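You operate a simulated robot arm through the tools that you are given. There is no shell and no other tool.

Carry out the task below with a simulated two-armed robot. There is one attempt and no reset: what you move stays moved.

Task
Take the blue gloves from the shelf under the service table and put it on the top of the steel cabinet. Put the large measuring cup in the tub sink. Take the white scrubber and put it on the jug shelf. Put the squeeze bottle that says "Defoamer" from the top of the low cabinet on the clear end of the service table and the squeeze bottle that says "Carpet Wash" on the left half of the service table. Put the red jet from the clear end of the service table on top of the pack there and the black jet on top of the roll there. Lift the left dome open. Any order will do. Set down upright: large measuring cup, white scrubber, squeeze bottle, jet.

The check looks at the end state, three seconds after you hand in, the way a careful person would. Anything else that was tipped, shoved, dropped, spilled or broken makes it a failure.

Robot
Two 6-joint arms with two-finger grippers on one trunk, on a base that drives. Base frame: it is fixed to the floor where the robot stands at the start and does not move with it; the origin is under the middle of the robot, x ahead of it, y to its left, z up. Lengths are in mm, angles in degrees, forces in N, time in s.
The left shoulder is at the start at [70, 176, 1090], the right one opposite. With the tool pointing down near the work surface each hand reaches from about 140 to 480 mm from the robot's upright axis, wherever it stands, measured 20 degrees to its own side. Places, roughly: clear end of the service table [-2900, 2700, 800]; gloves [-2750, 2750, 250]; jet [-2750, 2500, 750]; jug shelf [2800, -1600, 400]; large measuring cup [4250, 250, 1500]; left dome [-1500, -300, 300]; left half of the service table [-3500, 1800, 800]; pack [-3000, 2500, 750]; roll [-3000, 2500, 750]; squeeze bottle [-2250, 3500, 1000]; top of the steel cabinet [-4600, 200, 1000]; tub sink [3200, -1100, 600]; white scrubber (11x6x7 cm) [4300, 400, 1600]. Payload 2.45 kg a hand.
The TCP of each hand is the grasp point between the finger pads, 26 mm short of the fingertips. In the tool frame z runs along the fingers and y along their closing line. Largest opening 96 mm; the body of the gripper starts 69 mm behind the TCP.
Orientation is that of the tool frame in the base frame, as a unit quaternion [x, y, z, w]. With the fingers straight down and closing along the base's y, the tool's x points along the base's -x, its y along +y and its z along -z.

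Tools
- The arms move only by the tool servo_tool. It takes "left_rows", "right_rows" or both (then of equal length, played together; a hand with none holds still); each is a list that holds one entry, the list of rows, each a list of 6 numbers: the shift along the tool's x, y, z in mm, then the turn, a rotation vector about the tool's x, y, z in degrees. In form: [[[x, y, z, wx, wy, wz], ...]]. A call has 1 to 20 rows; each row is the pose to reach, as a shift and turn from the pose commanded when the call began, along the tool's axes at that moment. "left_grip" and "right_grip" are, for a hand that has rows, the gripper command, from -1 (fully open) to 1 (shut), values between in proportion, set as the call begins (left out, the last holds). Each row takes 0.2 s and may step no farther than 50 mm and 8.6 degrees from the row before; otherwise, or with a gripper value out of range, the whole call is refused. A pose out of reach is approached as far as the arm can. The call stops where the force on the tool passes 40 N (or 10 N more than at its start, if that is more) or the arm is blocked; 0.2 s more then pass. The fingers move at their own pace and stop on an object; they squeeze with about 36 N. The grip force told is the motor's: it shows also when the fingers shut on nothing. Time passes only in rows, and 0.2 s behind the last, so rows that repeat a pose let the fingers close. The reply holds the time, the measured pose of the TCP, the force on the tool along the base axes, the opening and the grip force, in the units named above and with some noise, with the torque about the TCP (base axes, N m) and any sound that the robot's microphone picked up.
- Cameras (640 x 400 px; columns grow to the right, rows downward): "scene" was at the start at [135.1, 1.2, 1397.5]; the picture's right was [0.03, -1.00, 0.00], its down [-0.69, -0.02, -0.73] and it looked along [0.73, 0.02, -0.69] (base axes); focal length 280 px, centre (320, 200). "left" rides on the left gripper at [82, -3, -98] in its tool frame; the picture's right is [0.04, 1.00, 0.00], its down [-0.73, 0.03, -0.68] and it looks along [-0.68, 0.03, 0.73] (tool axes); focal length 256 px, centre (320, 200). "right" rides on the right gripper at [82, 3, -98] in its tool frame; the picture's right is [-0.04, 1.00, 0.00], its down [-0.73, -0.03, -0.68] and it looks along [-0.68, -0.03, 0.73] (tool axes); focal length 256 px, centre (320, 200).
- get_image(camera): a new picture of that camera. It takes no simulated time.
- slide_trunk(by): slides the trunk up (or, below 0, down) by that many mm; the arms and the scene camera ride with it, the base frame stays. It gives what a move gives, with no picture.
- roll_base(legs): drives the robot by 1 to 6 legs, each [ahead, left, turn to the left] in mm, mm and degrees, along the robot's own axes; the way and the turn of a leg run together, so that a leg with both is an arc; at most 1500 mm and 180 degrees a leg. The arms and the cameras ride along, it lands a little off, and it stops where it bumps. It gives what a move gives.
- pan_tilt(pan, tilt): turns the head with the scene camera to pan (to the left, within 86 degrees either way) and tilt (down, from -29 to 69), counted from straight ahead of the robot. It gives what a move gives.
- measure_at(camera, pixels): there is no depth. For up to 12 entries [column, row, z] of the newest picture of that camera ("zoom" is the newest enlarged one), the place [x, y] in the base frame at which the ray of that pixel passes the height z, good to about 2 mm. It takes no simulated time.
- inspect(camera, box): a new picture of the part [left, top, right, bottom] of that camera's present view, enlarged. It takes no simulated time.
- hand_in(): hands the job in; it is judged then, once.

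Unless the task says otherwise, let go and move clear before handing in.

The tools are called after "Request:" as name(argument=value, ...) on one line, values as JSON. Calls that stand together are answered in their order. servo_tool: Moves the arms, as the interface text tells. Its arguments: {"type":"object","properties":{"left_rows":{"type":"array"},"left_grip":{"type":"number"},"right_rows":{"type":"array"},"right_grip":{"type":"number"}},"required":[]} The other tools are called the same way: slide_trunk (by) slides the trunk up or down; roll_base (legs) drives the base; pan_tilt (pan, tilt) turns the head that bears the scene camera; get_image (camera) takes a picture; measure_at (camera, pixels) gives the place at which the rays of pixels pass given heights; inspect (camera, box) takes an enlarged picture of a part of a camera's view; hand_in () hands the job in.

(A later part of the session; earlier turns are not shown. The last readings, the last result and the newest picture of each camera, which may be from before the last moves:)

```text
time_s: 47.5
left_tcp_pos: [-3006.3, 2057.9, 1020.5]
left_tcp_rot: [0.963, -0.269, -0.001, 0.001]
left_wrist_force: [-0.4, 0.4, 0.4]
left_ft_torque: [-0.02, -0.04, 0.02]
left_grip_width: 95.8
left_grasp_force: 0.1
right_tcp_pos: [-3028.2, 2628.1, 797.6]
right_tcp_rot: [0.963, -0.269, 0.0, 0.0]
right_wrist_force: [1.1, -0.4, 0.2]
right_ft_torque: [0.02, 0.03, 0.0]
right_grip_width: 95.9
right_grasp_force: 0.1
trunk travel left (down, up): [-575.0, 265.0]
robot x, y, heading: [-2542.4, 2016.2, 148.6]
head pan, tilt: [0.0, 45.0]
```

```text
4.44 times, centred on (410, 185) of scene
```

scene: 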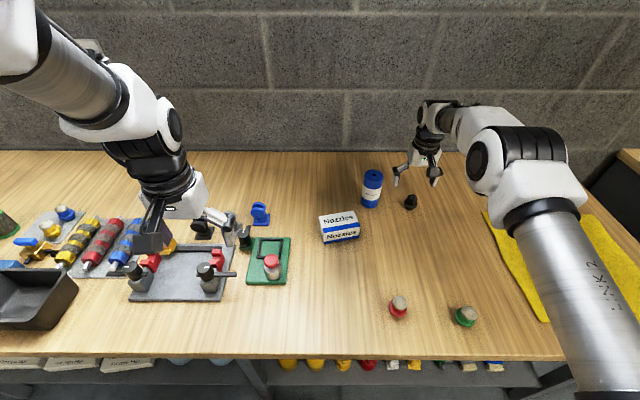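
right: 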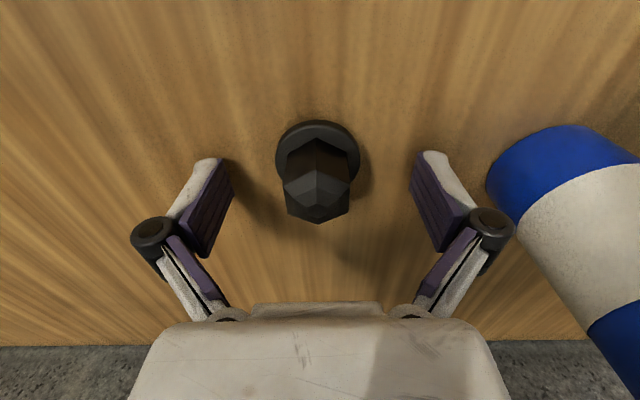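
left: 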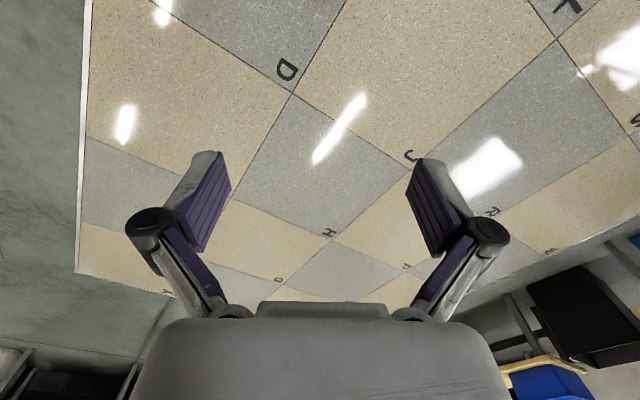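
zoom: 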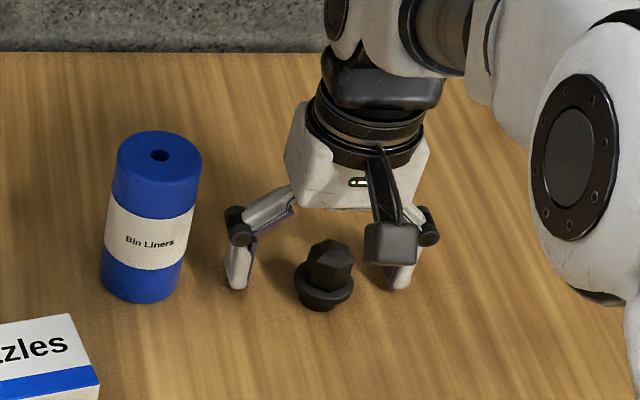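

Request:
servo_tool(right_rows=[[[3, 0, 8, 0, 0, 0], [3, 0, 16, 0, 0, 0], [3, 0, 16, 0, 0, 0]]])

Request:
get_image(camera="right")

Request:
inspect(camera="scene", box=[380, 170, 440, 220])

```text
time_s: 48.2
left_tcp_pos: [-3002.6, 2056.0, 1022.0]
left_tcp_rot: [0.963, -0.268, -0.002, 0.0]
left_wrist_force: [0.4, -0.6, 0.7]
left_ft_torque: [-0.01, 0.01, 0.03]
left_grip_width: 96.1
left_grasp_force: 0.1
right_tcp_pos: [-3026.8, 2625.9, 790.9]
right_tcp_rot: [0.963, -0.269, -0.008, -0.004]
right_wrist_force: [7.5, -6.1, 19.6]
right_ft_torque: [-0.3, -0.2, 0.0]
right_grip_width: 96.5
right_grasp_force: 0.4
trunk travel left (down, up): [-575.0, 265.0]
robot x, y, heading: [-2545.2, 2019.9, 148.9]
head pan, tilt: [0.0, 45.0]
stopped in row 3 (right hand): the force on the tool passed its limit at 44 N (the readings are from after the stop); the commanded pose is now the measured one
```

```text
taken
```

right: 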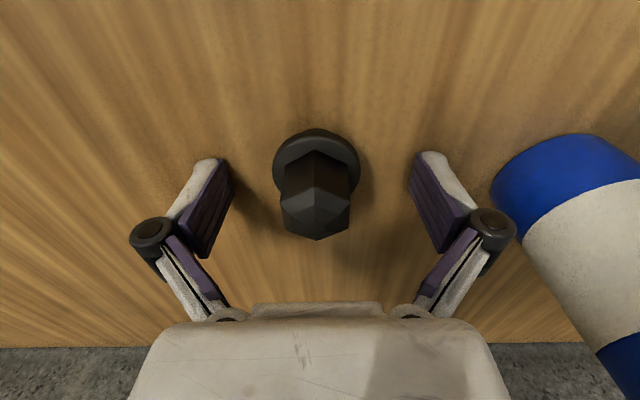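

```text
8.00 times, centred on (410, 195) of scene
```

zoom: 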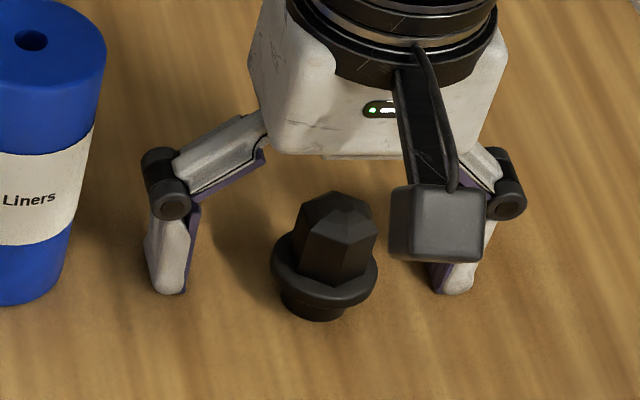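

The fingertips touched the table at TCP z≈790, so the table top is at z≈764, and the jet's flange at about 780. I back up 8 mm, shift 7 mm towards the robot, and close.

Request:
servo_tool(right_rows=[[[0, 0, -7, 0, 0, 0], [7, 0, -7, 0, 0, 0], [7, 0, -7, 0, 0, 0]]])

Request:
inspect(camera="scene", box=[380, 170, 440, 220])

```text
time_s: 49.0
left_tcp_pos: [-3006.8, 2058.4, 1019.3]
left_tcp_rot: [0.963, -0.269, 0.001, 0.001]
left_wrist_force: [-0.1, 0.6, -0.2]
left_ft_torque: [-0.03, 0.0, 0.01]
left_grip_width: 96.1
left_grasp_force: 0.0
right_tcp_pos: [-3021.7, 2624.0, 792.8]
right_tcp_rot: [0.963, -0.269, -0.005, -0.002]
right_wrist_force: [-0.1, 0.9, -1.0]
right_ft_torque: [0.0, 0.03, -0.01]
right_grip_width: 96.1
right_grasp_force: 0.0
trunk travel left (down, up): [-575.0, 265.0]
robot x, y, heading: [-2544.5, 2016.8, 148.7]
head pan, tilt: [0.0, 45.0]
```

```text
8.00 times, centred on (410, 195) of scene
```

zoom: 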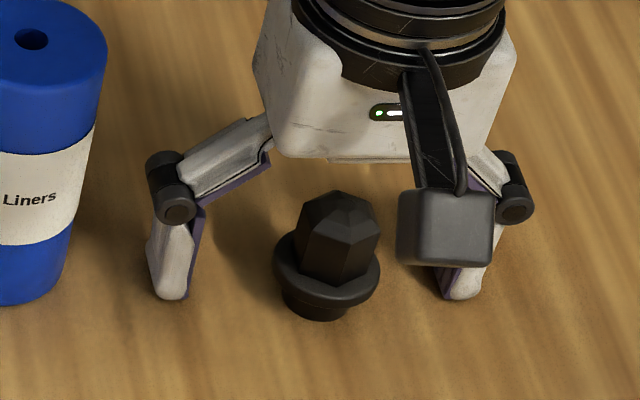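

Request:
servo_tool(right_rows=[[[0, 0, 0, 0, 0, 0], [0, 0, 0, 0, 0, 0], [0, 0, 0, 0, 0, 0], [0, 0, 0, 0, 0, 0]]], right_grip=1)

Request:
get_image(camera="right")

Request:
inspect(camera="scene", box=[380, 170, 440, 220])

```text
time_s: 49.4
left_tcp_pos: [-3004.0, 2052.9, 1021.1]
left_tcp_rot: [0.963, -0.268, 0.0, -0.001]
left_wrist_force: [0.0, 1.3, -0.1]
left_ft_torque: [-0.01, -0.03, 0.0]
left_grip_width: 96.2
left_grasp_force: 0.0
right_tcp_pos: [-3028.8, 2619.3, 806.7]
right_tcp_rot: [0.963, -0.269, -0.016, -0.004]
right_wrist_force: [3.4, -14.3, 34.8]
right_ft_torque: [-0.5, -0.52, -0.19]
right_grip_width: 36.8
right_grasp_force: 44.9
trunk travel left (down, up): [-575.0, 265.0]
robot x, y, heading: [-2540.4, 2016.8, 148.8]
head pan, tilt: [0.0, 45.0]
stopped in row 2 (right hand): the force on the tool passed its limit at 50 N (the readings are from after the stop); the commanded pose is now the measured one
```

```text
taken
```

right: 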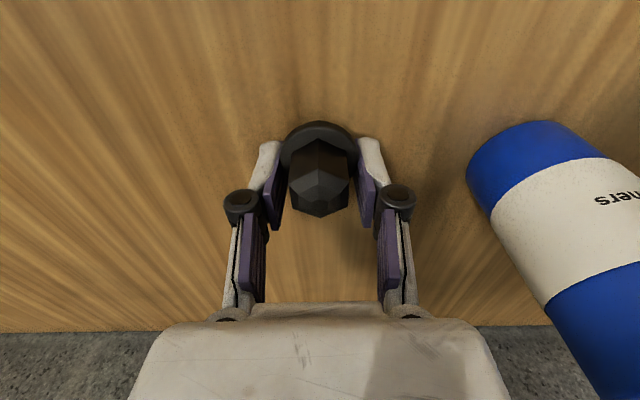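

```text
8.00 times, centred on (410, 195) of scene
```

zoom: 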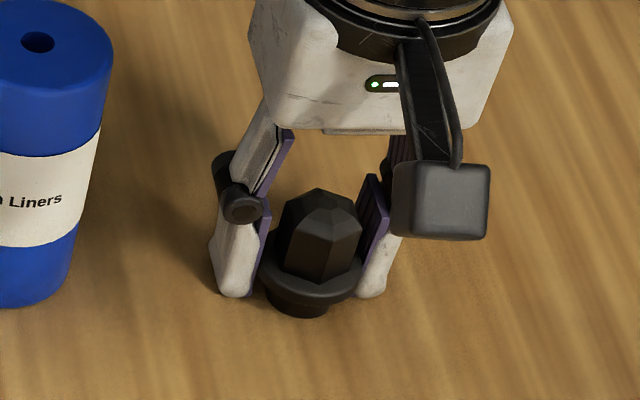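

Closing swings the fingertips lower, so they pressed on the table (it is at z≈780) and pinch the flange off-centre. I reopen, rise to grip the hex flats above the flange instead, and shift 12 mm back.

Request:
servo_tool(right_rows=[[[0, 0, 0, 0, 0, 0], [0, 0, 0, 0, 0, 0], [0, 0, -28, 0, 0, 0], [12, 0, -28, 0, 0, 0], [12, 0, -28, 0, 0, 0]]], right_grip=-1)

Request:
get_image(camera="right")

Request:
inspect(camera="scene", box=[380, 170, 440, 220])

```text
time_s: 50.6
left_tcp_pos: [-3006.7, 2058.6, 1020.1]
left_tcp_rot: [0.963, -0.268, 0.0, 0.001]
left_wrist_force: [-0.6, 0.6, 0.3]
left_ft_torque: [-0.02, -0.02, 0.0]
left_grip_width: 96.1
left_grasp_force: 0.1
right_tcp_pos: [-3016.6, 2614.9, 826.9]
right_tcp_rot: [0.963, -0.268, -0.012, -0.002]
right_wrist_force: [-0.1, 0.2, -0.4]
right_ft_torque: [0.01, -0.02, 0.0]
right_grip_width: 96.0
right_grasp_force: 0.2
trunk travel left (down, up): [-575.0, 265.0]
robot x, y, heading: [-2540.9, 2016.2, 148.7]
head pan, tilt: [0.0, 45.0]
```

```text
taken
```

right: 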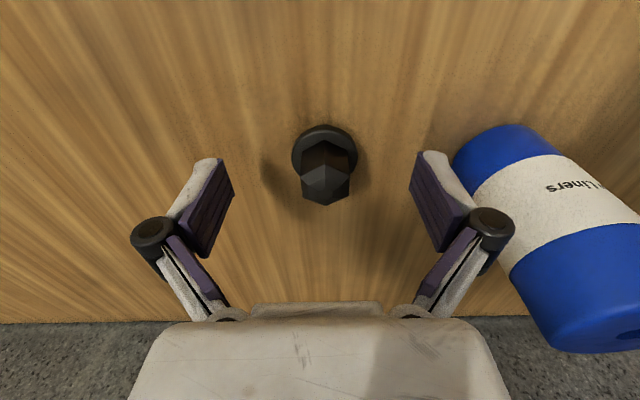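

```text
8.00 times, centred on (410, 195) of scene
```

zoom: 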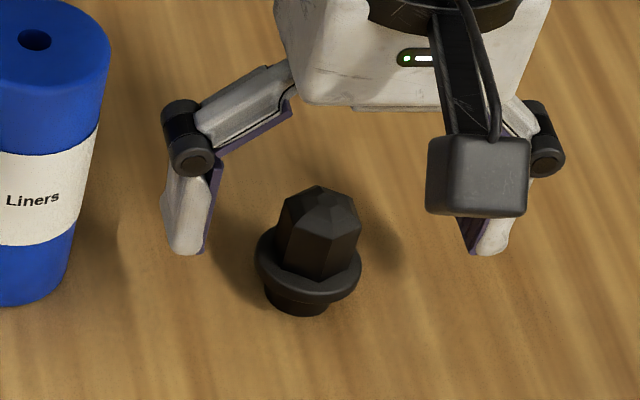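

Aligned within 1–3 mm over the hex. I straighten the tool by 1.4°, rise 4 mm and close on the hex flats.

Request:
servo_tool(right_rows=[[[0, 2, -4, 0, 1.4, 0], [0, 2, -4, 0, 1.4, 0]]])

Request:
servo_tool(right_rows=[[[0, 0, 0, 0, 0, 0], [0, 0, 0, 0, 0, 0], [0, 0, 0, 0, 0, 0], [0, 0, 0, 0, 0, 0]]], right_grip=1)

Request:
get_image(camera="right")

Request:
inspect(camera="scene", box=[380, 170, 440, 220])

```text
time_s: 51.2
left_tcp_pos: [-3006.1, 2058.6, 1021.2]
left_tcp_rot: [0.963, -0.269, -0.001, 0.0]
left_wrist_force: [0.4, 0.1, -0.3]
left_ft_torque: [-0.02, 0.01, -0.01]
left_grip_width: 96.1
left_grasp_force: 0.1
right_tcp_pos: [-3019.5, 2613.1, 830.4]
right_tcp_rot: [0.963, -0.269, 0.0, 0.001]
right_wrist_force: [0.3, -0.9, 0.3]
right_ft_torque: [0.01, 0.02, 0.01]
right_grip_width: 96.2
right_grasp_force: 0.0
trunk travel left (down, up): [-575.0, 265.0]
robot x, y, heading: [-2543.9, 2018.5, 148.8]
head pan, tilt: [0.0, 45.0]
```

```text
time_s: 52.2
left_tcp_pos: [-3006.0, 2056.6, 1020.2]
left_tcp_rot: [0.963, -0.268, 0.0, 0.001]
left_wrist_force: [0.0, 0.5, -0.3]
left_ft_torque: [-0.01, 0.01, -0.03]
left_grip_width: 96.2
left_grasp_force: 0.1
right_tcp_pos: [-3017.4, 2612.3, 830.8]
right_tcp_rot: [0.964, -0.268, -0.001, 0.0]
right_wrist_force: [-0.8, 2.0, 5.9]
right_ft_torque: [0.02, 0.13, -0.01]
right_grip_width: 27.7
right_grasp_force: 36.7
trunk travel left (down, up): [-575.0, 265.0]
robot x, y, heading: [-2541.9, 2019.1, 148.9]
head pan, tilt: [0.0, 45.0]
```

```text
taken
```

right: 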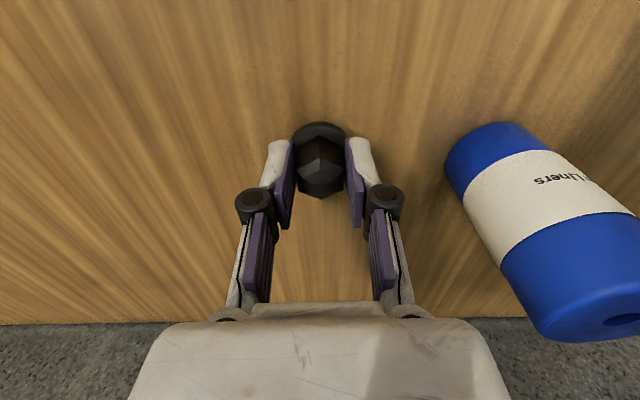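

```text
8.00 times, centred on (410, 195) of scene
```

zoom: 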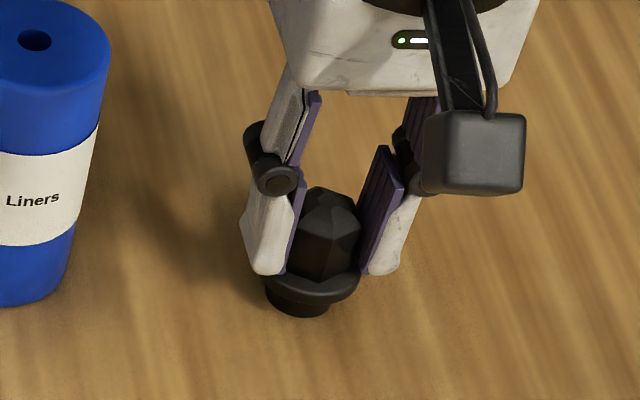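

The hex is held (27.7 mm, 37 N). I lift 110 mm and look at the roll.

Request:
servo_tool(right_rows=[[[0, 0, -15, 0, 0, 0], [0, 0, -50, 0, 0, 0], [0, 0, -85, 0, 0, 0], [0, 0, -120, 0, 0, 0], [0, 0, -120, 0, 0, 0]]])

Request:
get_image(camera="right")

Request:
inspect(camera="scene", box=[330, 120, 450, 220])

```text
time_s: 53.4
left_tcp_pos: [-3006.6, 2058.2, 1020.1]
left_tcp_rot: [0.963, -0.268, 0.001, 0.0]
left_wrist_force: [0.7, 0.2, 0.3]
left_ft_torque: [-0.02, -0.02, 0.01]
left_grip_width: 96.0
left_grasp_force: 0.1
right_tcp_pos: [-3019.1, 2613.7, 949.1]
right_tcp_rot: [0.963, -0.268, 0.0, 0.001]
right_wrist_force: [0.3, 0.0, -0.7]
right_ft_torque: [-0.02, -0.02, 0.01]
right_grip_width: 27.5
right_grasp_force: 36.0
trunk travel left (down, up): [-575.0, 265.0]
robot x, y, heading: [-2540.6, 2017.3, 149.1]
head pan, tilt: [0.0, 45.0]
```

```text
taken
```

right: 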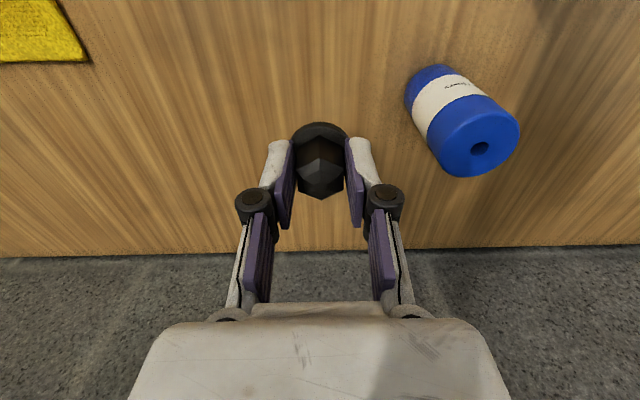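

```text
4.00 times, centred on (390, 170) of scene
```

zoom: 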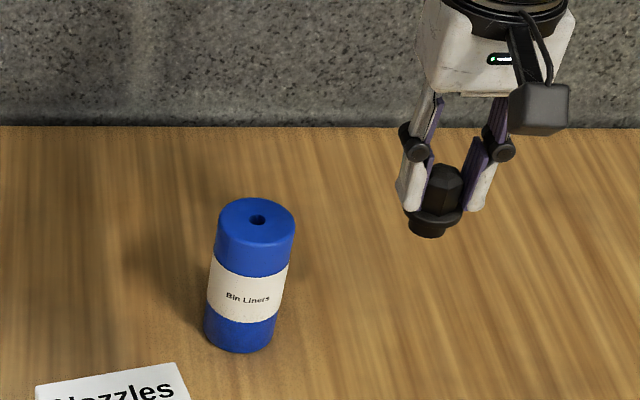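

Request:
measure_at(camera="right", pixels=[[479, 148, 860], [479, 148, 880], [479, 148, 900], [479, 148, 920], [407, 100, 780], [447, 66, 780]])

Request:
measure_at(camera="scene", pixels=[[374.5, 175, 860], [374.5, 175, 880], [374.5, 175, 900], [374.5, 175, 920]])

Request:
inspect(camera="right", box=[390, 50, 540, 190])

```text
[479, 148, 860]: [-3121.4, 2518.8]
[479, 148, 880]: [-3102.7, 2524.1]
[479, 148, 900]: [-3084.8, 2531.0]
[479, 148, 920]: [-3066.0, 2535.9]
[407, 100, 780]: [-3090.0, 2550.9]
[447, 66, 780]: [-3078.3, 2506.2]
```

```text
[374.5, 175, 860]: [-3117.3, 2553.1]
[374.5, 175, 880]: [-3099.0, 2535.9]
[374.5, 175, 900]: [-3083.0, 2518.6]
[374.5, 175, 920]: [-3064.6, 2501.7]
```

```text
2.86 times, centred on (465, 120) of right
```

zoom: 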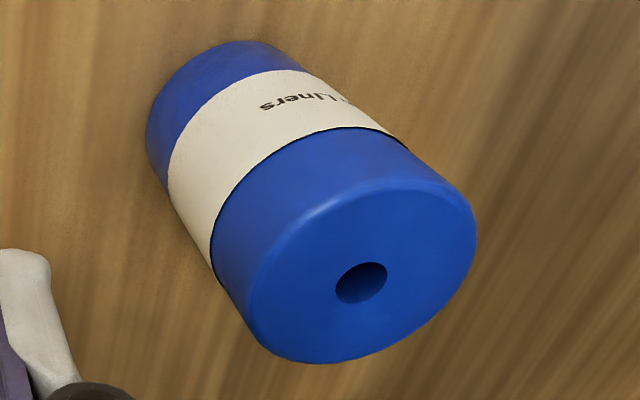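

The two views intersect at the roll's top: z≈890, centre (-3092,2527). I check how the jet sits in the fingers.

Request:
inspect(camera="right", box=[270, 110, 370, 210])

```text
4.00 times, centred on (320, 160) of right
```

zoom: 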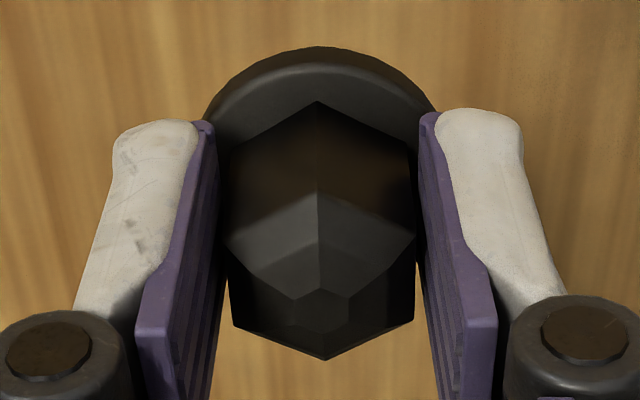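

The jet sits ~3 mm toward the robot from the TCP. I rise 35 mm and move over the roll (x −22, y +111), then check.

Request:
servo_tool(right_rows=[[[0, 0, -35, 0, 0, 0], [-7, 37, -35, 0, 0, 0], [-14, 74, -35, 0, 0, 0], [-22, 111, -35, 0, 0, 0], [-22, 111, -35, 0, 0, 0]]])

Request:
get_image(camera="right")

Request:
inspect(camera="scene", box=[310, 110, 430, 220])

```text
time_s: 54.6
left_tcp_pos: [-3006.1, 2058.6, 1020.1]
left_tcp_rot: [0.963, -0.268, 0.0, 0.001]
left_wrist_force: [0.4, -0.4, 0.2]
left_ft_torque: [-0.02, -0.01, -0.04]
left_grip_width: 95.9
left_grasp_force: 0.0
right_tcp_pos: [-3095.9, 2530.8, 985.4]
right_tcp_rot: [0.963, -0.269, 0.0, 0.002]
right_wrist_force: [-0.1, 0.4, -0.6]
right_ft_torque: [0.01, 0.03, 0.03]
right_grip_width: 27.5
right_grasp_force: 35.9
trunk travel left (down, up): [-575.0, 265.0]
robot x, y, heading: [-2547.2, 2016.8, 149.0]
head pan, tilt: [0.0, 45.0]
```

```text
taken
```

right: 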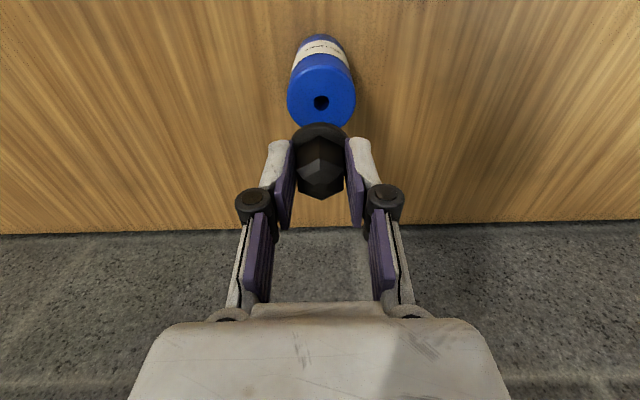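

```text
3.64 times, centred on (370, 165) of scene
```

zoom: 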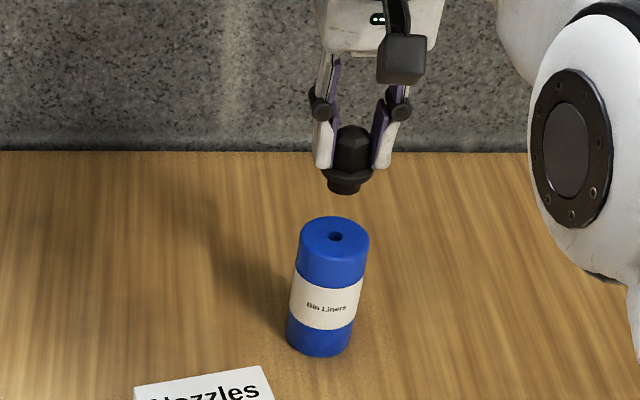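

The jet is straight above the roll's hole (320,102). I lower 40 mm and then go in small steps.

Request:
servo_tool(right_rows=[[[0, 0, 20, 0, 0, 0], [0, 0, 36, 0, 0, 0], [0, 0, 40, 0, 0, 0], [0, 0, 40, 0, 0, 0]]])

Request:
inspect(camera="scene", box=[340, 120, 410, 190])

Request:
get_image(camera="right")

```text
time_s: 55.6
left_tcp_pos: [-3006.1, 2057.2, 1020.1]
left_tcp_rot: [0.963, -0.268, 0.0, 0.001]
left_wrist_force: [0.7, -0.5, 0.2]
left_ft_torque: [0.02, -0.02, -0.01]
left_grip_width: 96.0
left_grasp_force: 0.0
right_tcp_pos: [-3094.7, 2530.0, 946.1]
right_tcp_rot: [0.963, -0.269, -0.001, 0.001]
right_wrist_force: [-0.4, -0.1, -0.2]
right_ft_torque: [0.01, -0.02, -0.02]
right_grip_width: 27.5
right_grasp_force: 36.2
trunk travel left (down, up): [-575.0, 265.0]
robot x, y, heading: [-2542.0, 2020.2, 148.6]
head pan, tilt: [0.0, 45.0]
```

```text
5.71 times, centred on (375, 155) of scene
```

zoom: 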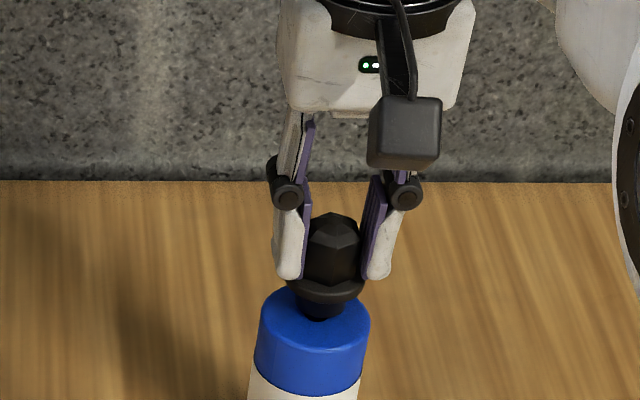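

```text
taken
```

right: 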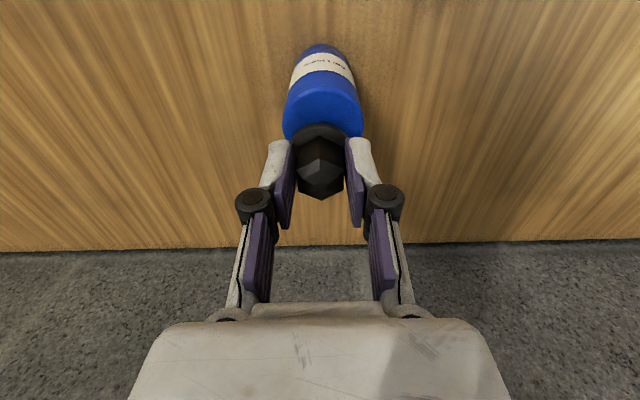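

Request:
servo_tool(right_rows=[[[0, 0, 2, 0, 0, 0], [0, 0, 4, 0, 0, 0], [0, 0, 4, 0, 0, 0]]])

Request:
inspect(camera="scene", box=[340, 120, 410, 190])

```text
time_s: 56.4
left_tcp_pos: [-3005.5, 2057.6, 1019.7]
left_tcp_rot: [0.963, -0.268, 0.0, 0.0]
left_wrist_force: [0.8, 0.1, 0.4]
left_ft_torque: [0.01, 0.04, -0.01]
left_grip_width: 96.2
left_grasp_force: 0.0
right_tcp_pos: [-3095.3, 2531.1, 940.7]
right_tcp_rot: [0.963, -0.268, -0.001, 0.001]
right_wrist_force: [-0.2, 0.1, -0.1]
right_ft_torque: [0.01, 0.03, 0.0]
right_grip_width: 27.5
right_grasp_force: 35.5
trunk travel left (down, up): [-575.0, 265.0]
robot x, y, heading: [-2541.4, 2019.0, 148.7]
head pan, tilt: [0.0, 45.0]
```

```text
5.71 times, centred on (375, 155) of scene
```

zoom: 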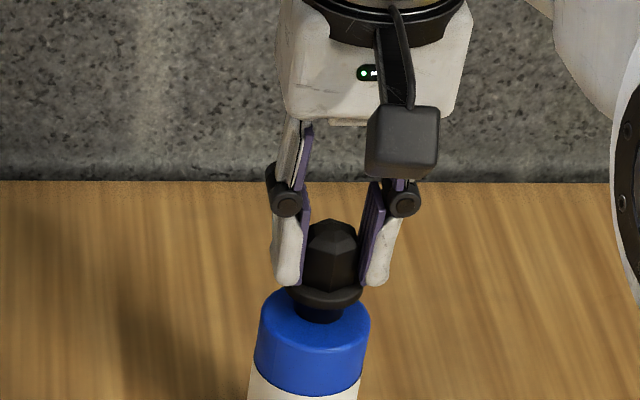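

Request:
servo_tool(right_rows=[[[0, 0, 1.5, 0, 0, 0], [0, 0, 3, 0, 0, 0], [0, 0, 3, 0, 0, 0]]])

```text
time_s: 57.2
left_tcp_pos: [-3005.8, 2056.9, 1021.2]
left_tcp_rot: [0.963, -0.269, -0.001, 0.001]
left_wrist_force: [0.4, -0.2, 0.1]
left_ft_torque: [-0.02, 0.02, -0.02]
left_grip_width: 96.1
left_grasp_force: 0.1
right_tcp_pos: [-3093.7, 2530.1, 941.5]
right_tcp_rot: [0.963, -0.268, -0.003, 0.0]
right_wrist_force: [-4.0, 2.8, 19.6]
right_ft_torque: [0.22, 0.29, 0.02]
right_grip_width: 27.7
right_grasp_force: 35.9
trunk travel left (down, up): [-575.0, 265.0]
robot x, y, heading: [-2542.7, 2016.5, 148.7]
head pan, tilt: [0.0, 45.0]
```

Contact: 20 N at TCP z≈941. I relieve 1 mm and open the fingers.

Request:
servo_tool(right_rows=[[[0, 0, -1.2, 0, 0, 0], [0, 0, -1.2, 0, 0, 0]]])

Request:
servo_tool(right_rows=[[[0, 0, 0, 0, 0, 0], [0, 0, 0, 0, 0, 0], [0, 0, 0, 0, 0, 0]]], right_grip=-0.3)

Request:
inspect(camera="scene", box=[340, 120, 410, 190])

```text
time_s: 57.8
left_tcp_pos: [-3004.5, 2056.5, 1021.2]
left_tcp_rot: [0.963, -0.268, -0.001, 0.001]
left_wrist_force: [-0.1, 0.4, 0.5]
left_ft_torque: [0.01, 0.0, -0.01]
left_grip_width: 95.9
left_grasp_force: 0.0
right_tcp_pos: [-3094.3, 2530.3, 941.0]
right_tcp_rot: [0.964, -0.267, -0.002, 0.001]
right_wrist_force: [-5.6, 4.7, 19.7]
right_ft_torque: [0.31, 0.34, -0.01]
right_grip_width: 27.8
right_grasp_force: 35.9
trunk travel left (down, up): [-575.0, 265.0]
robot x, y, heading: [-2543.0, 2018.1, 148.7]
head pan, tilt: [0.0, 45.0]
```

```text
time_s: 58.6
left_tcp_pos: [-3005.8, 2058.3, 1020.3]
left_tcp_rot: [0.963, -0.269, 0.0, 0.001]
left_wrist_force: [-0.5, 0.7, 0.5]
left_ft_torque: [0.04, 0.01, -0.01]
left_grip_width: 95.9
left_grasp_force: 0.1
right_tcp_pos: [-3094.6, 2531.5, 940.5]
right_tcp_rot: [0.963, -0.268, 0.001, 0.002]
right_wrist_force: [-0.6, 0.1, 0.1]
right_ft_torque: [0.01, 0.0, -0.01]
right_grip_width: 62.5
right_grasp_force: 0.1
trunk travel left (down, up): [-575.0, 265.0]
robot x, y, heading: [-2545.6, 2016.8, 148.8]
head pan, tilt: [0.0, 45.0]
```

```text
5.71 times, centred on (375, 155) of scene
```

zoom: 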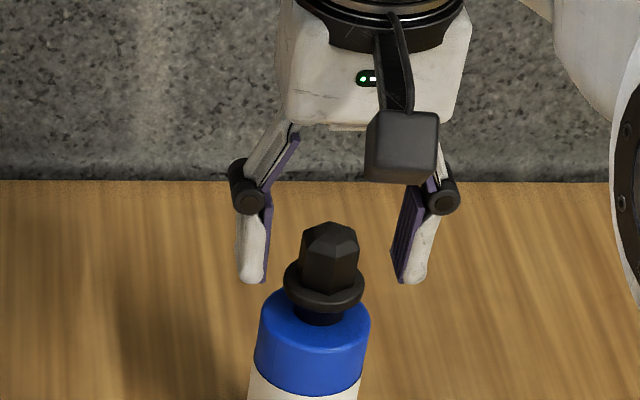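

The black jet stands upright on the roll. I lift straight up and look at it from the wrist camera.

Request:
servo_tool(right_rows=[[[0, 0, -30, 0, 0, 0], [0, 0, -60, 0, 0, 0], [30, 0, -90, 0, 0, 0], [70, 0, -110, 0, 0, 0], [110, 0, -110, 0, 0, 0]]], right_grip=-1)

Request:
get_image(camera="right")

Request:
get_image(camera="scene")

```text
time_s: 59.8
left_tcp_pos: [-3005.4, 2057.4, 1021.4]
left_tcp_rot: [0.963, -0.268, 0.001, 0.0]
left_wrist_force: [0.6, -0.2, 0.6]
left_ft_torque: [0.01, -0.01, 0.02]
left_grip_width: 95.9
left_grasp_force: 0.0
right_tcp_pos: [-3000.4, 2473.9, 1047.4]
right_tcp_rot: [0.963, -0.268, -0.001, 0.001]
right_wrist_force: [-0.1, 0.4, 0.3]
right_ft_torque: [0.02, 0.01, 0.02]
right_grip_width: 96.0
right_grasp_force: 0.1
trunk travel left (down, up): [-575.0, 265.0]
robot x, y, heading: [-2540.1, 2017.1, 148.9]
head pan, tilt: [0.0, 45.0]
```

```text
taken
```

right: 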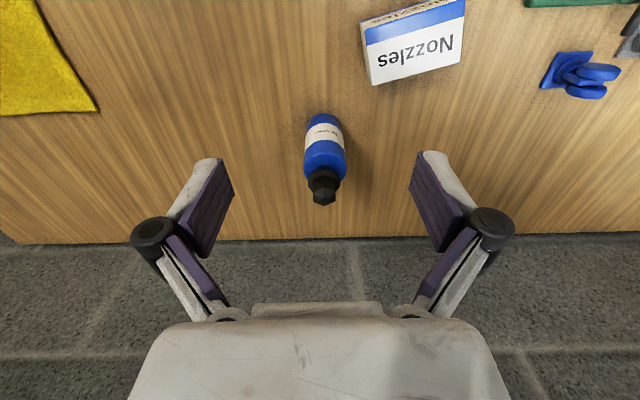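

```text
taken
```

scene: 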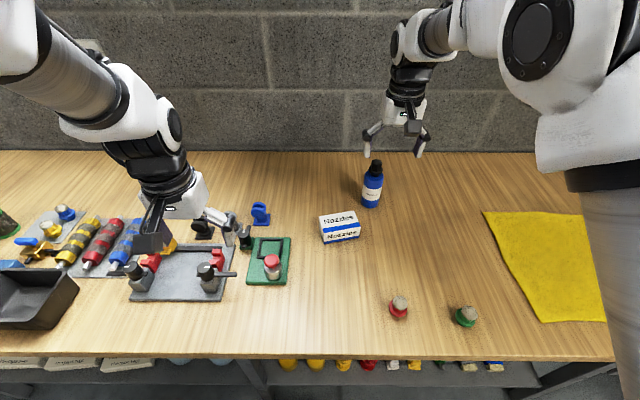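

Both look right. Next the red jet at (398,310): I bring the right hand back above it.

Request:
servo_tool(right_rows=[[[42, -3, 10, 0, 0, 0], [84, -6, 20, 0, 0, 0], [126, -9, 35, 0, 0, 0], [168, -12, 55, 0, 0, 0], [210, -15, 75, 0, 0, 0], [251, -17, 95, 0, 0, 0], [251, -17, 130, 0, 0, 0], [251, -17, 160, 0, 0, 0], [251, -17, 160, 0, 0, 0]]])

Request:
get_image(camera="right")

Request:
get_image(camera="scene")

```text
time_s: 61.8
left_tcp_pos: [-3005.9, 2056.3, 1020.6]
left_tcp_rot: [0.963, -0.268, 0.0, 0.001]
left_wrist_force: [0.3, -0.3, -0.3]
left_ft_torque: [0.0, 0.02, -0.02]
left_grip_width: 96.1
left_grasp_force: 0.1
right_tcp_pos: [-2779.5, 2368.6, 899.4]
right_tcp_rot: [0.958, -0.285, -0.018, 0.03]
right_wrist_force: [-0.5, -0.1, 0.4]
right_ft_torque: [0.03, 0.02, 0.02]
right_grip_width: 96.0
right_grasp_force: 0.1
right hand out of reach, approached as far as the arm can: row 6, 7, 8, 9
trunk travel left (down, up): [-575.0, 265.0]
robot x, y, heading: [-2543.1, 2017.5, 148.8]
head pan, tilt: [0.0, 45.0]
```

```text
taken
```

right: 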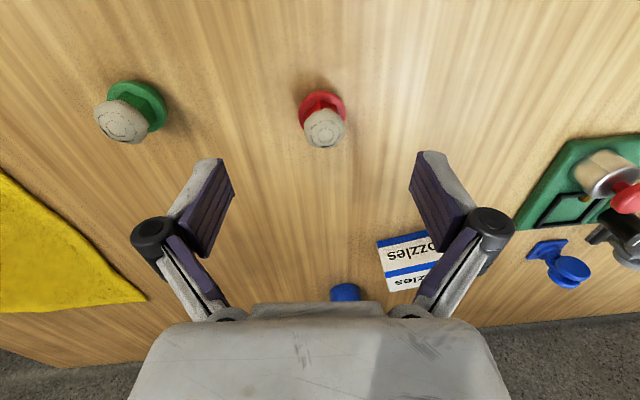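

```text
taken
```

scene: 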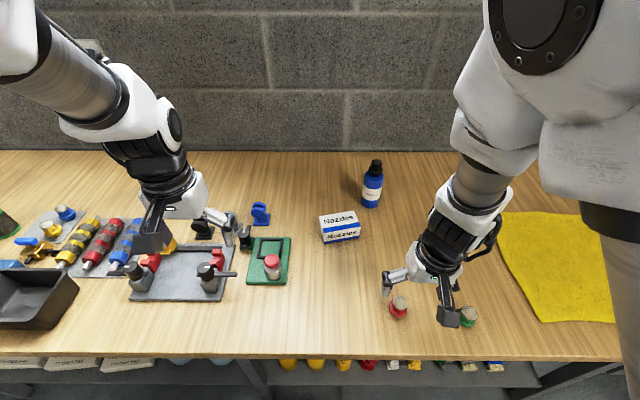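

The hand is too near the body here (min reach). I back the base up 110 mm.

Request:
servo_tool(right_rows=[[[-20, 0, -40, 0, 0, 0], [-40, 0, -80, 0, 0, 0]]])

Request:
roll_base(legs=[[-120, 0, 0]])

Request:
get_image(camera="right")

```text
time_s: 62.4
left_tcp_pos: [-3004.8, 2057.1, 1021.3]
left_tcp_rot: [0.963, -0.268, 0.0, 0.0]
left_wrist_force: [0.6, 0.6, -0.3]
left_ft_torque: [0.01, 0.02, 0.01]
left_grip_width: 96.0
left_grasp_force: 0.1
right_tcp_pos: [-2806.1, 2385.3, 968.1]
right_tcp_rot: [0.963, -0.268, -0.002, -0.003]
right_wrist_force: [0.1, 0.1, 0.4]
right_ft_torque: [0.0, 0.03, 0.01]
right_grip_width: 96.1
right_grasp_force: 0.0
trunk travel left (down, up): [-575.0, 265.0]
robot x, y, heading: [-2538.8, 2014.2, 149.0]
head pan, tilt: [0.0, 45.0]
```

```text
time_s: 63.7
left_tcp_pos: [-2904.0, 1996.8, 1020.1]
left_tcp_rot: [0.963, -0.268, 0.001, 0.001]
left_wrist_force: [-0.4, -0.2, -0.3]
left_ft_torque: [0.0, 0.01, -0.03]
left_grip_width: 95.9
left_grasp_force: 0.0
right_tcp_pos: [-2706.0, 2326.7, 967.0]
right_tcp_rot: [0.963, -0.27, -0.001, 0.001]
right_wrist_force: [-0.1, -0.8, -0.7]
right_ft_torque: [0.03, -0.01, -0.02]
right_grip_width: 95.9
right_grasp_force: 0.1
trunk travel left (down, up): [-575.0, 265.0]
robot x, y, heading: [-2439.7, 1957.0, 148.8]
head pan, tilt: [0.0, 45.0]
```

```text
taken
```

right: 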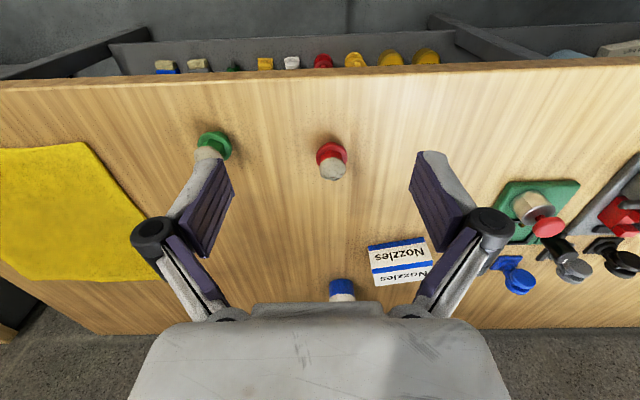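

The red jet flange at (331,156) is 93 mm ahead and 9.5 mm to tool +y. I move above it at z≈880.

Request:
servo_tool(right_rows=[[[-31, 3, 29, 0, 0, 0], [-62, 6, 58, 0, 0, 0], [-93, 9.5, 87, 0, 0, 0], [-93, 9.5, 87, 0, 0, 0]]])

Request:
get_image(camera="right")

Request:
inspect(camera="right", box=[260, 30, 400, 150])

```text
time_s: 64.7
left_tcp_pos: [-2903.4, 1997.3, 1021.1]
left_tcp_rot: [0.963, -0.269, 0.0, 0.002]
left_wrist_force: [-0.4, -0.2, -0.2]
left_ft_torque: [0.0, 0.01, 0.0]
left_grip_width: 95.9
left_grasp_force: 0.0
right_tcp_pos: [-2788.7, 2366.4, 879.7]
right_tcp_rot: [0.963, -0.27, -0.001, 0.0]
right_wrist_force: [-0.8, -0.4, 0.3]
right_ft_torque: [0.01, -0.01, 0.0]
right_grip_width: 96.2
right_grasp_force: 0.0
trunk travel left (down, up): [-575.0, 265.0]
robot x, y, heading: [-2440.8, 1955.7, 148.8]
head pan, tilt: [0.0, 45.0]
```

```text
taken
```

right: 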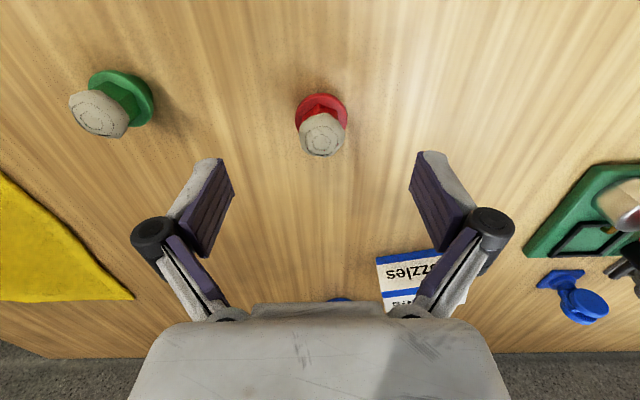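

```text
3.33 times, centred on (330, 90) of right
```

zoom: 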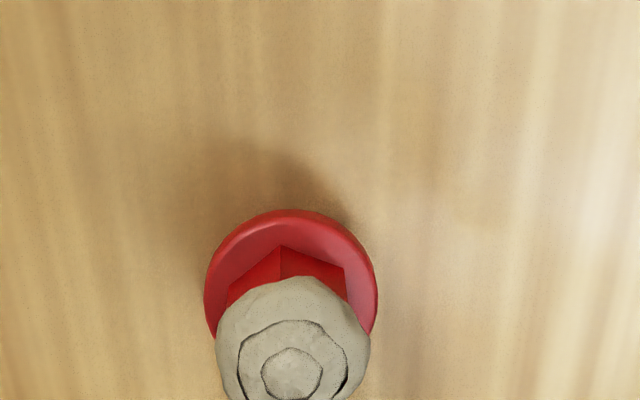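

The red jet (with a grey cap) is centred under the TCP. I descend to z≈832 and close.

Request:
servo_tool(right_rows=[[[1, 0, 24, 0, 0, 0], [1, 0, 47, 0, 0, 0], [1, 0, 47, 0, 0, 0]]])

Request:
get_image(camera="right")

Request:
inspect(camera="scene", box=[350, 200, 450, 300])

```text
time_s: 65.5
left_tcp_pos: [-2904.0, 1996.4, 1020.3]
left_tcp_rot: [0.963, -0.269, 0.0, 0.001]
left_wrist_force: [0.4, -0.5, -0.4]
left_ft_torque: [0.02, 0.03, -0.01]
left_grip_width: 95.7
left_grasp_force: 0.1
right_tcp_pos: [-2789.4, 2363.1, 833.9]
right_tcp_rot: [0.963, -0.27, -0.001, 0.001]
right_wrist_force: [-0.7, 1.2, 0.2]
right_ft_torque: [0.0, 0.04, 0.03]
right_grip_width: 95.9
right_grasp_force: 0.1
trunk travel left (down, up): [-575.0, 265.0]
robot x, y, heading: [-2441.9, 1955.7, 149.0]
head pan, tilt: [0.0, 45.0]
```

```text
taken
```

right: 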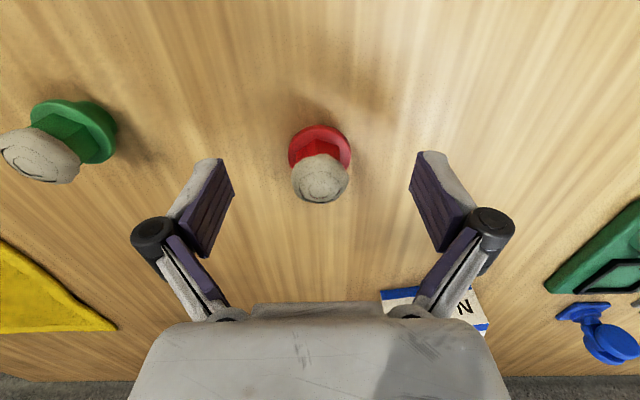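

```text
4.00 times, centred on (400, 250) of scene
```

zoom: 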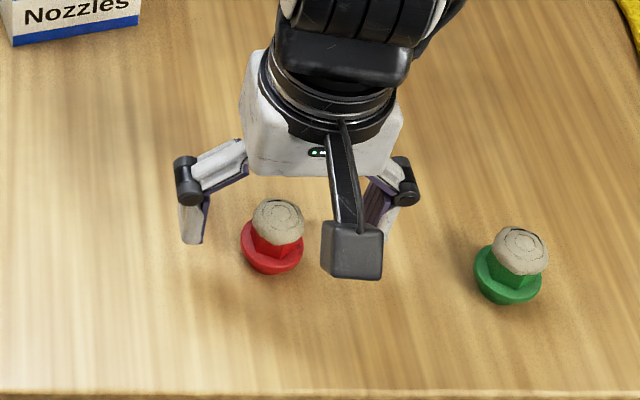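

Request:
servo_tool(right_rows=[[[-2, 0, 1, 0, 0, 0], [-2, 0, 1, 0, 0, 0], [-2, 0, 1, 0, 0, 0], [-2, 0, 1, 0, 0, 0]]], right_grip=1)

Request:
get_image(camera="right")

Request:
inspect(camera="scene", box=[350, 200, 450, 300])

```text
time_s: 66.5
left_tcp_pos: [-2903.9, 1995.5, 1020.1]
left_tcp_rot: [0.963, -0.268, 0.0, 0.001]
left_wrist_force: [0.2, -0.1, -0.1]
left_ft_torque: [0.0, 0.0, -0.01]
left_grip_width: 96.0
left_grasp_force: 0.0
right_tcp_pos: [-2790.1, 2364.6, 832.2]
right_tcp_rot: [0.963, -0.269, -0.001, 0.001]
right_wrist_force: [0.2, 2.4, 5.0]
right_ft_torque: [0.07, 0.06, -0.01]
right_grip_width: 27.5
right_grasp_force: 36.0
trunk travel left (down, up): [-575.0, 265.0]
robot x, y, heading: [-2439.0, 1957.7, 148.8]
head pan, tilt: [0.0, 45.0]
```

```text
taken
```

right: 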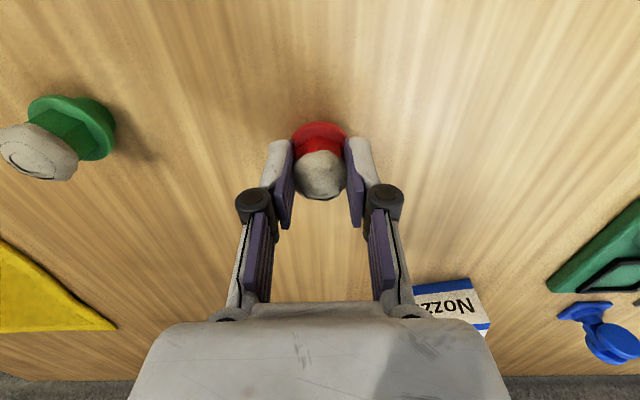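

```text
4.00 times, centred on (400, 250) of scene
```

zoom: 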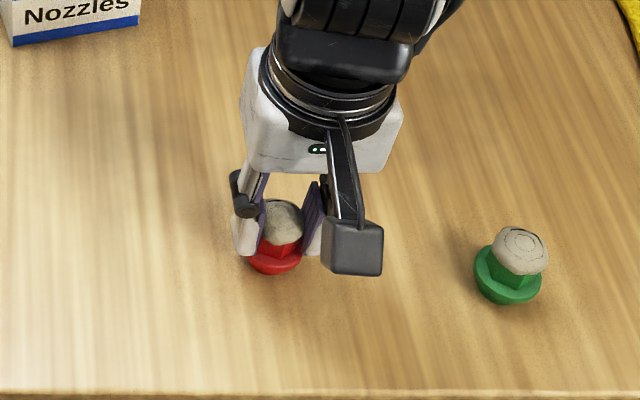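

The hex is gripped (27.5 mm). I lift and carry towards the Nozzles pack.

Request:
servo_tool(right_rows=[[[0, 0, -40, 0, 0, 0], [0, 0, -80, 0, 0, 0], [0, 10, -120, 0, 0, 0], [-30, 35, -135, 0, 0, 0], [-60, 70, -135, 0, 0, 0], [-95, 100, -135, 0, 0, 0], [-130, 130, -135, 0, 0, 0], [-130, 130, -135, 0, 0, 0]]])

Request:
get_image(camera="right")

Request:
get_image(camera="scene")

```text
time_s: 68.3
left_tcp_pos: [-2902.6, 1996.6, 1020.3]
left_tcp_rot: [0.963, -0.269, 0.0, 0.001]
left_wrist_force: [-0.3, 0.5, -0.4]
left_ft_torque: [0.03, 0.04, 0.02]
left_grip_width: 96.0
left_grasp_force: 0.0
right_tcp_pos: [-2966.4, 2332.5, 968.0]
right_tcp_rot: [0.96, -0.279, -0.003, 0.008]
right_wrist_force: [0.8, -0.4, -0.6]
right_ft_torque: [-0.01, 0.0, -0.02]
right_grip_width: 27.4
right_grasp_force: 36.4
trunk travel left (down, up): [-575.0, 265.0]
robot x, y, heading: [-2438.0, 1954.5, 148.9]
head pan, tilt: [0.0, 45.0]
```

```text
taken
```

right: 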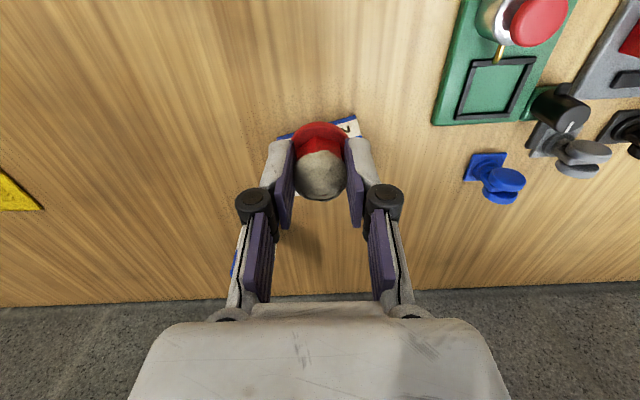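

```text
taken
```

scene: 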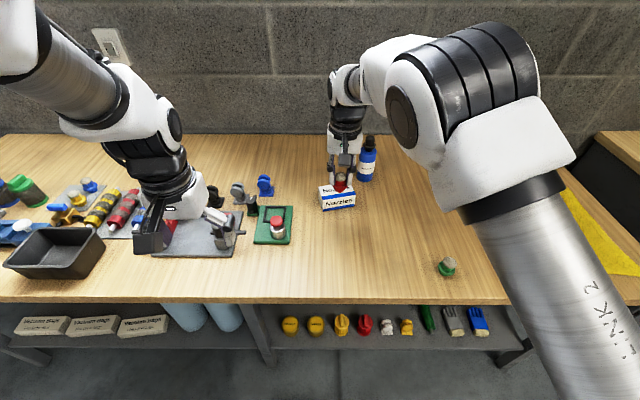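

Request:
inspect(camera="scene", box=[290, 140, 400, 230])

Request:
inspect(camera="right", box=[220, 90, 420, 290])

```text
4.44 times, centred on (345, 185) of scene
```

zoom: 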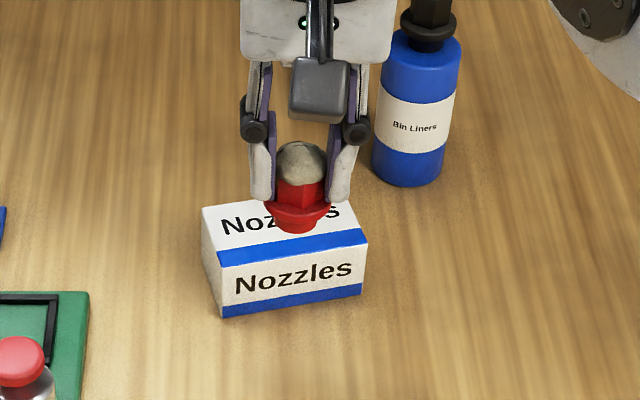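

```text
2.00 times, centred on (320, 190) of right
```

zoom: 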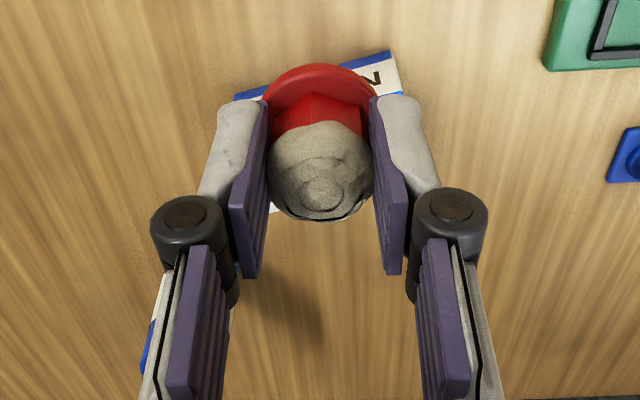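

Pack top works out to z≈828 with its centre ~96 mm ahead of the jet. I roll 60 mm forward for reach, then recheck the pose.

Request:
roll_base(legs=[[60, 0, 0]])

Request:
inspect(camera="scene", box=[290, 140, 400, 250])

Request:
get_image(camera="left")

```text
time_s: 69.2
left_tcp_pos: [-2954.5, 2027.6, 1020.2]
left_tcp_rot: [0.963, -0.269, 0.001, 0.001]
left_wrist_force: [0.2, 0.7, 0.2]
left_ft_torque: [0.0, -0.04, 0.04]
left_grip_width: 95.9
left_grasp_force: 0.0
right_tcp_pos: [-3018.0, 2363.3, 965.7]
right_tcp_rot: [0.961, -0.278, 0.001, 0.008]
right_wrist_force: [-0.5, -0.9, -0.3]
right_ft_torque: [-0.01, 0.0, -0.01]
right_grip_width: 27.4
right_grasp_force: 35.5
trunk travel left (down, up): [-575.0, 265.0]
robot x, y, heading: [-2495.1, 1988.0, 148.7]
head pan, tilt: [0.0, 45.0]
```

```text
3.64 times, centred on (345, 195) of scene
```

zoom: 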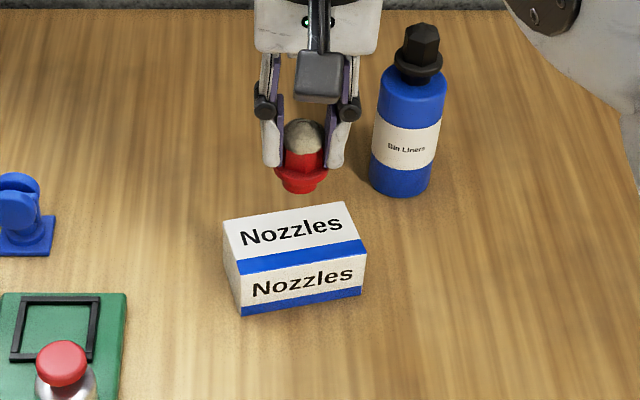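

```text
taken
```

left: 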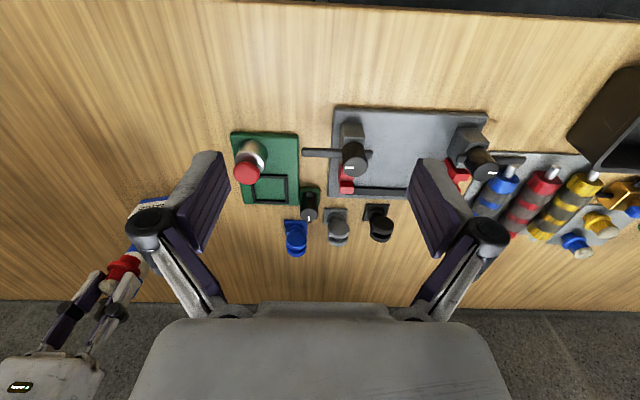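

Request:
measure_at(camera="zoom", pixels=[[293, 231, 828], [300, 187, 915], [238, 260, 828], [366, 240, 828], [223, 221, 828], [345, 203, 828], [241, 314, 780], [361, 293, 780]])

```text
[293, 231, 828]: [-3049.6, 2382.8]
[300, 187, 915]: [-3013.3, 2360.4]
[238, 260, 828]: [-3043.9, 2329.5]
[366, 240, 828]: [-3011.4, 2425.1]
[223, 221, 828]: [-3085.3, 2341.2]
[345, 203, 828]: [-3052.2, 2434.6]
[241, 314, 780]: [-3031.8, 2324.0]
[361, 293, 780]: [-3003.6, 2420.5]
```

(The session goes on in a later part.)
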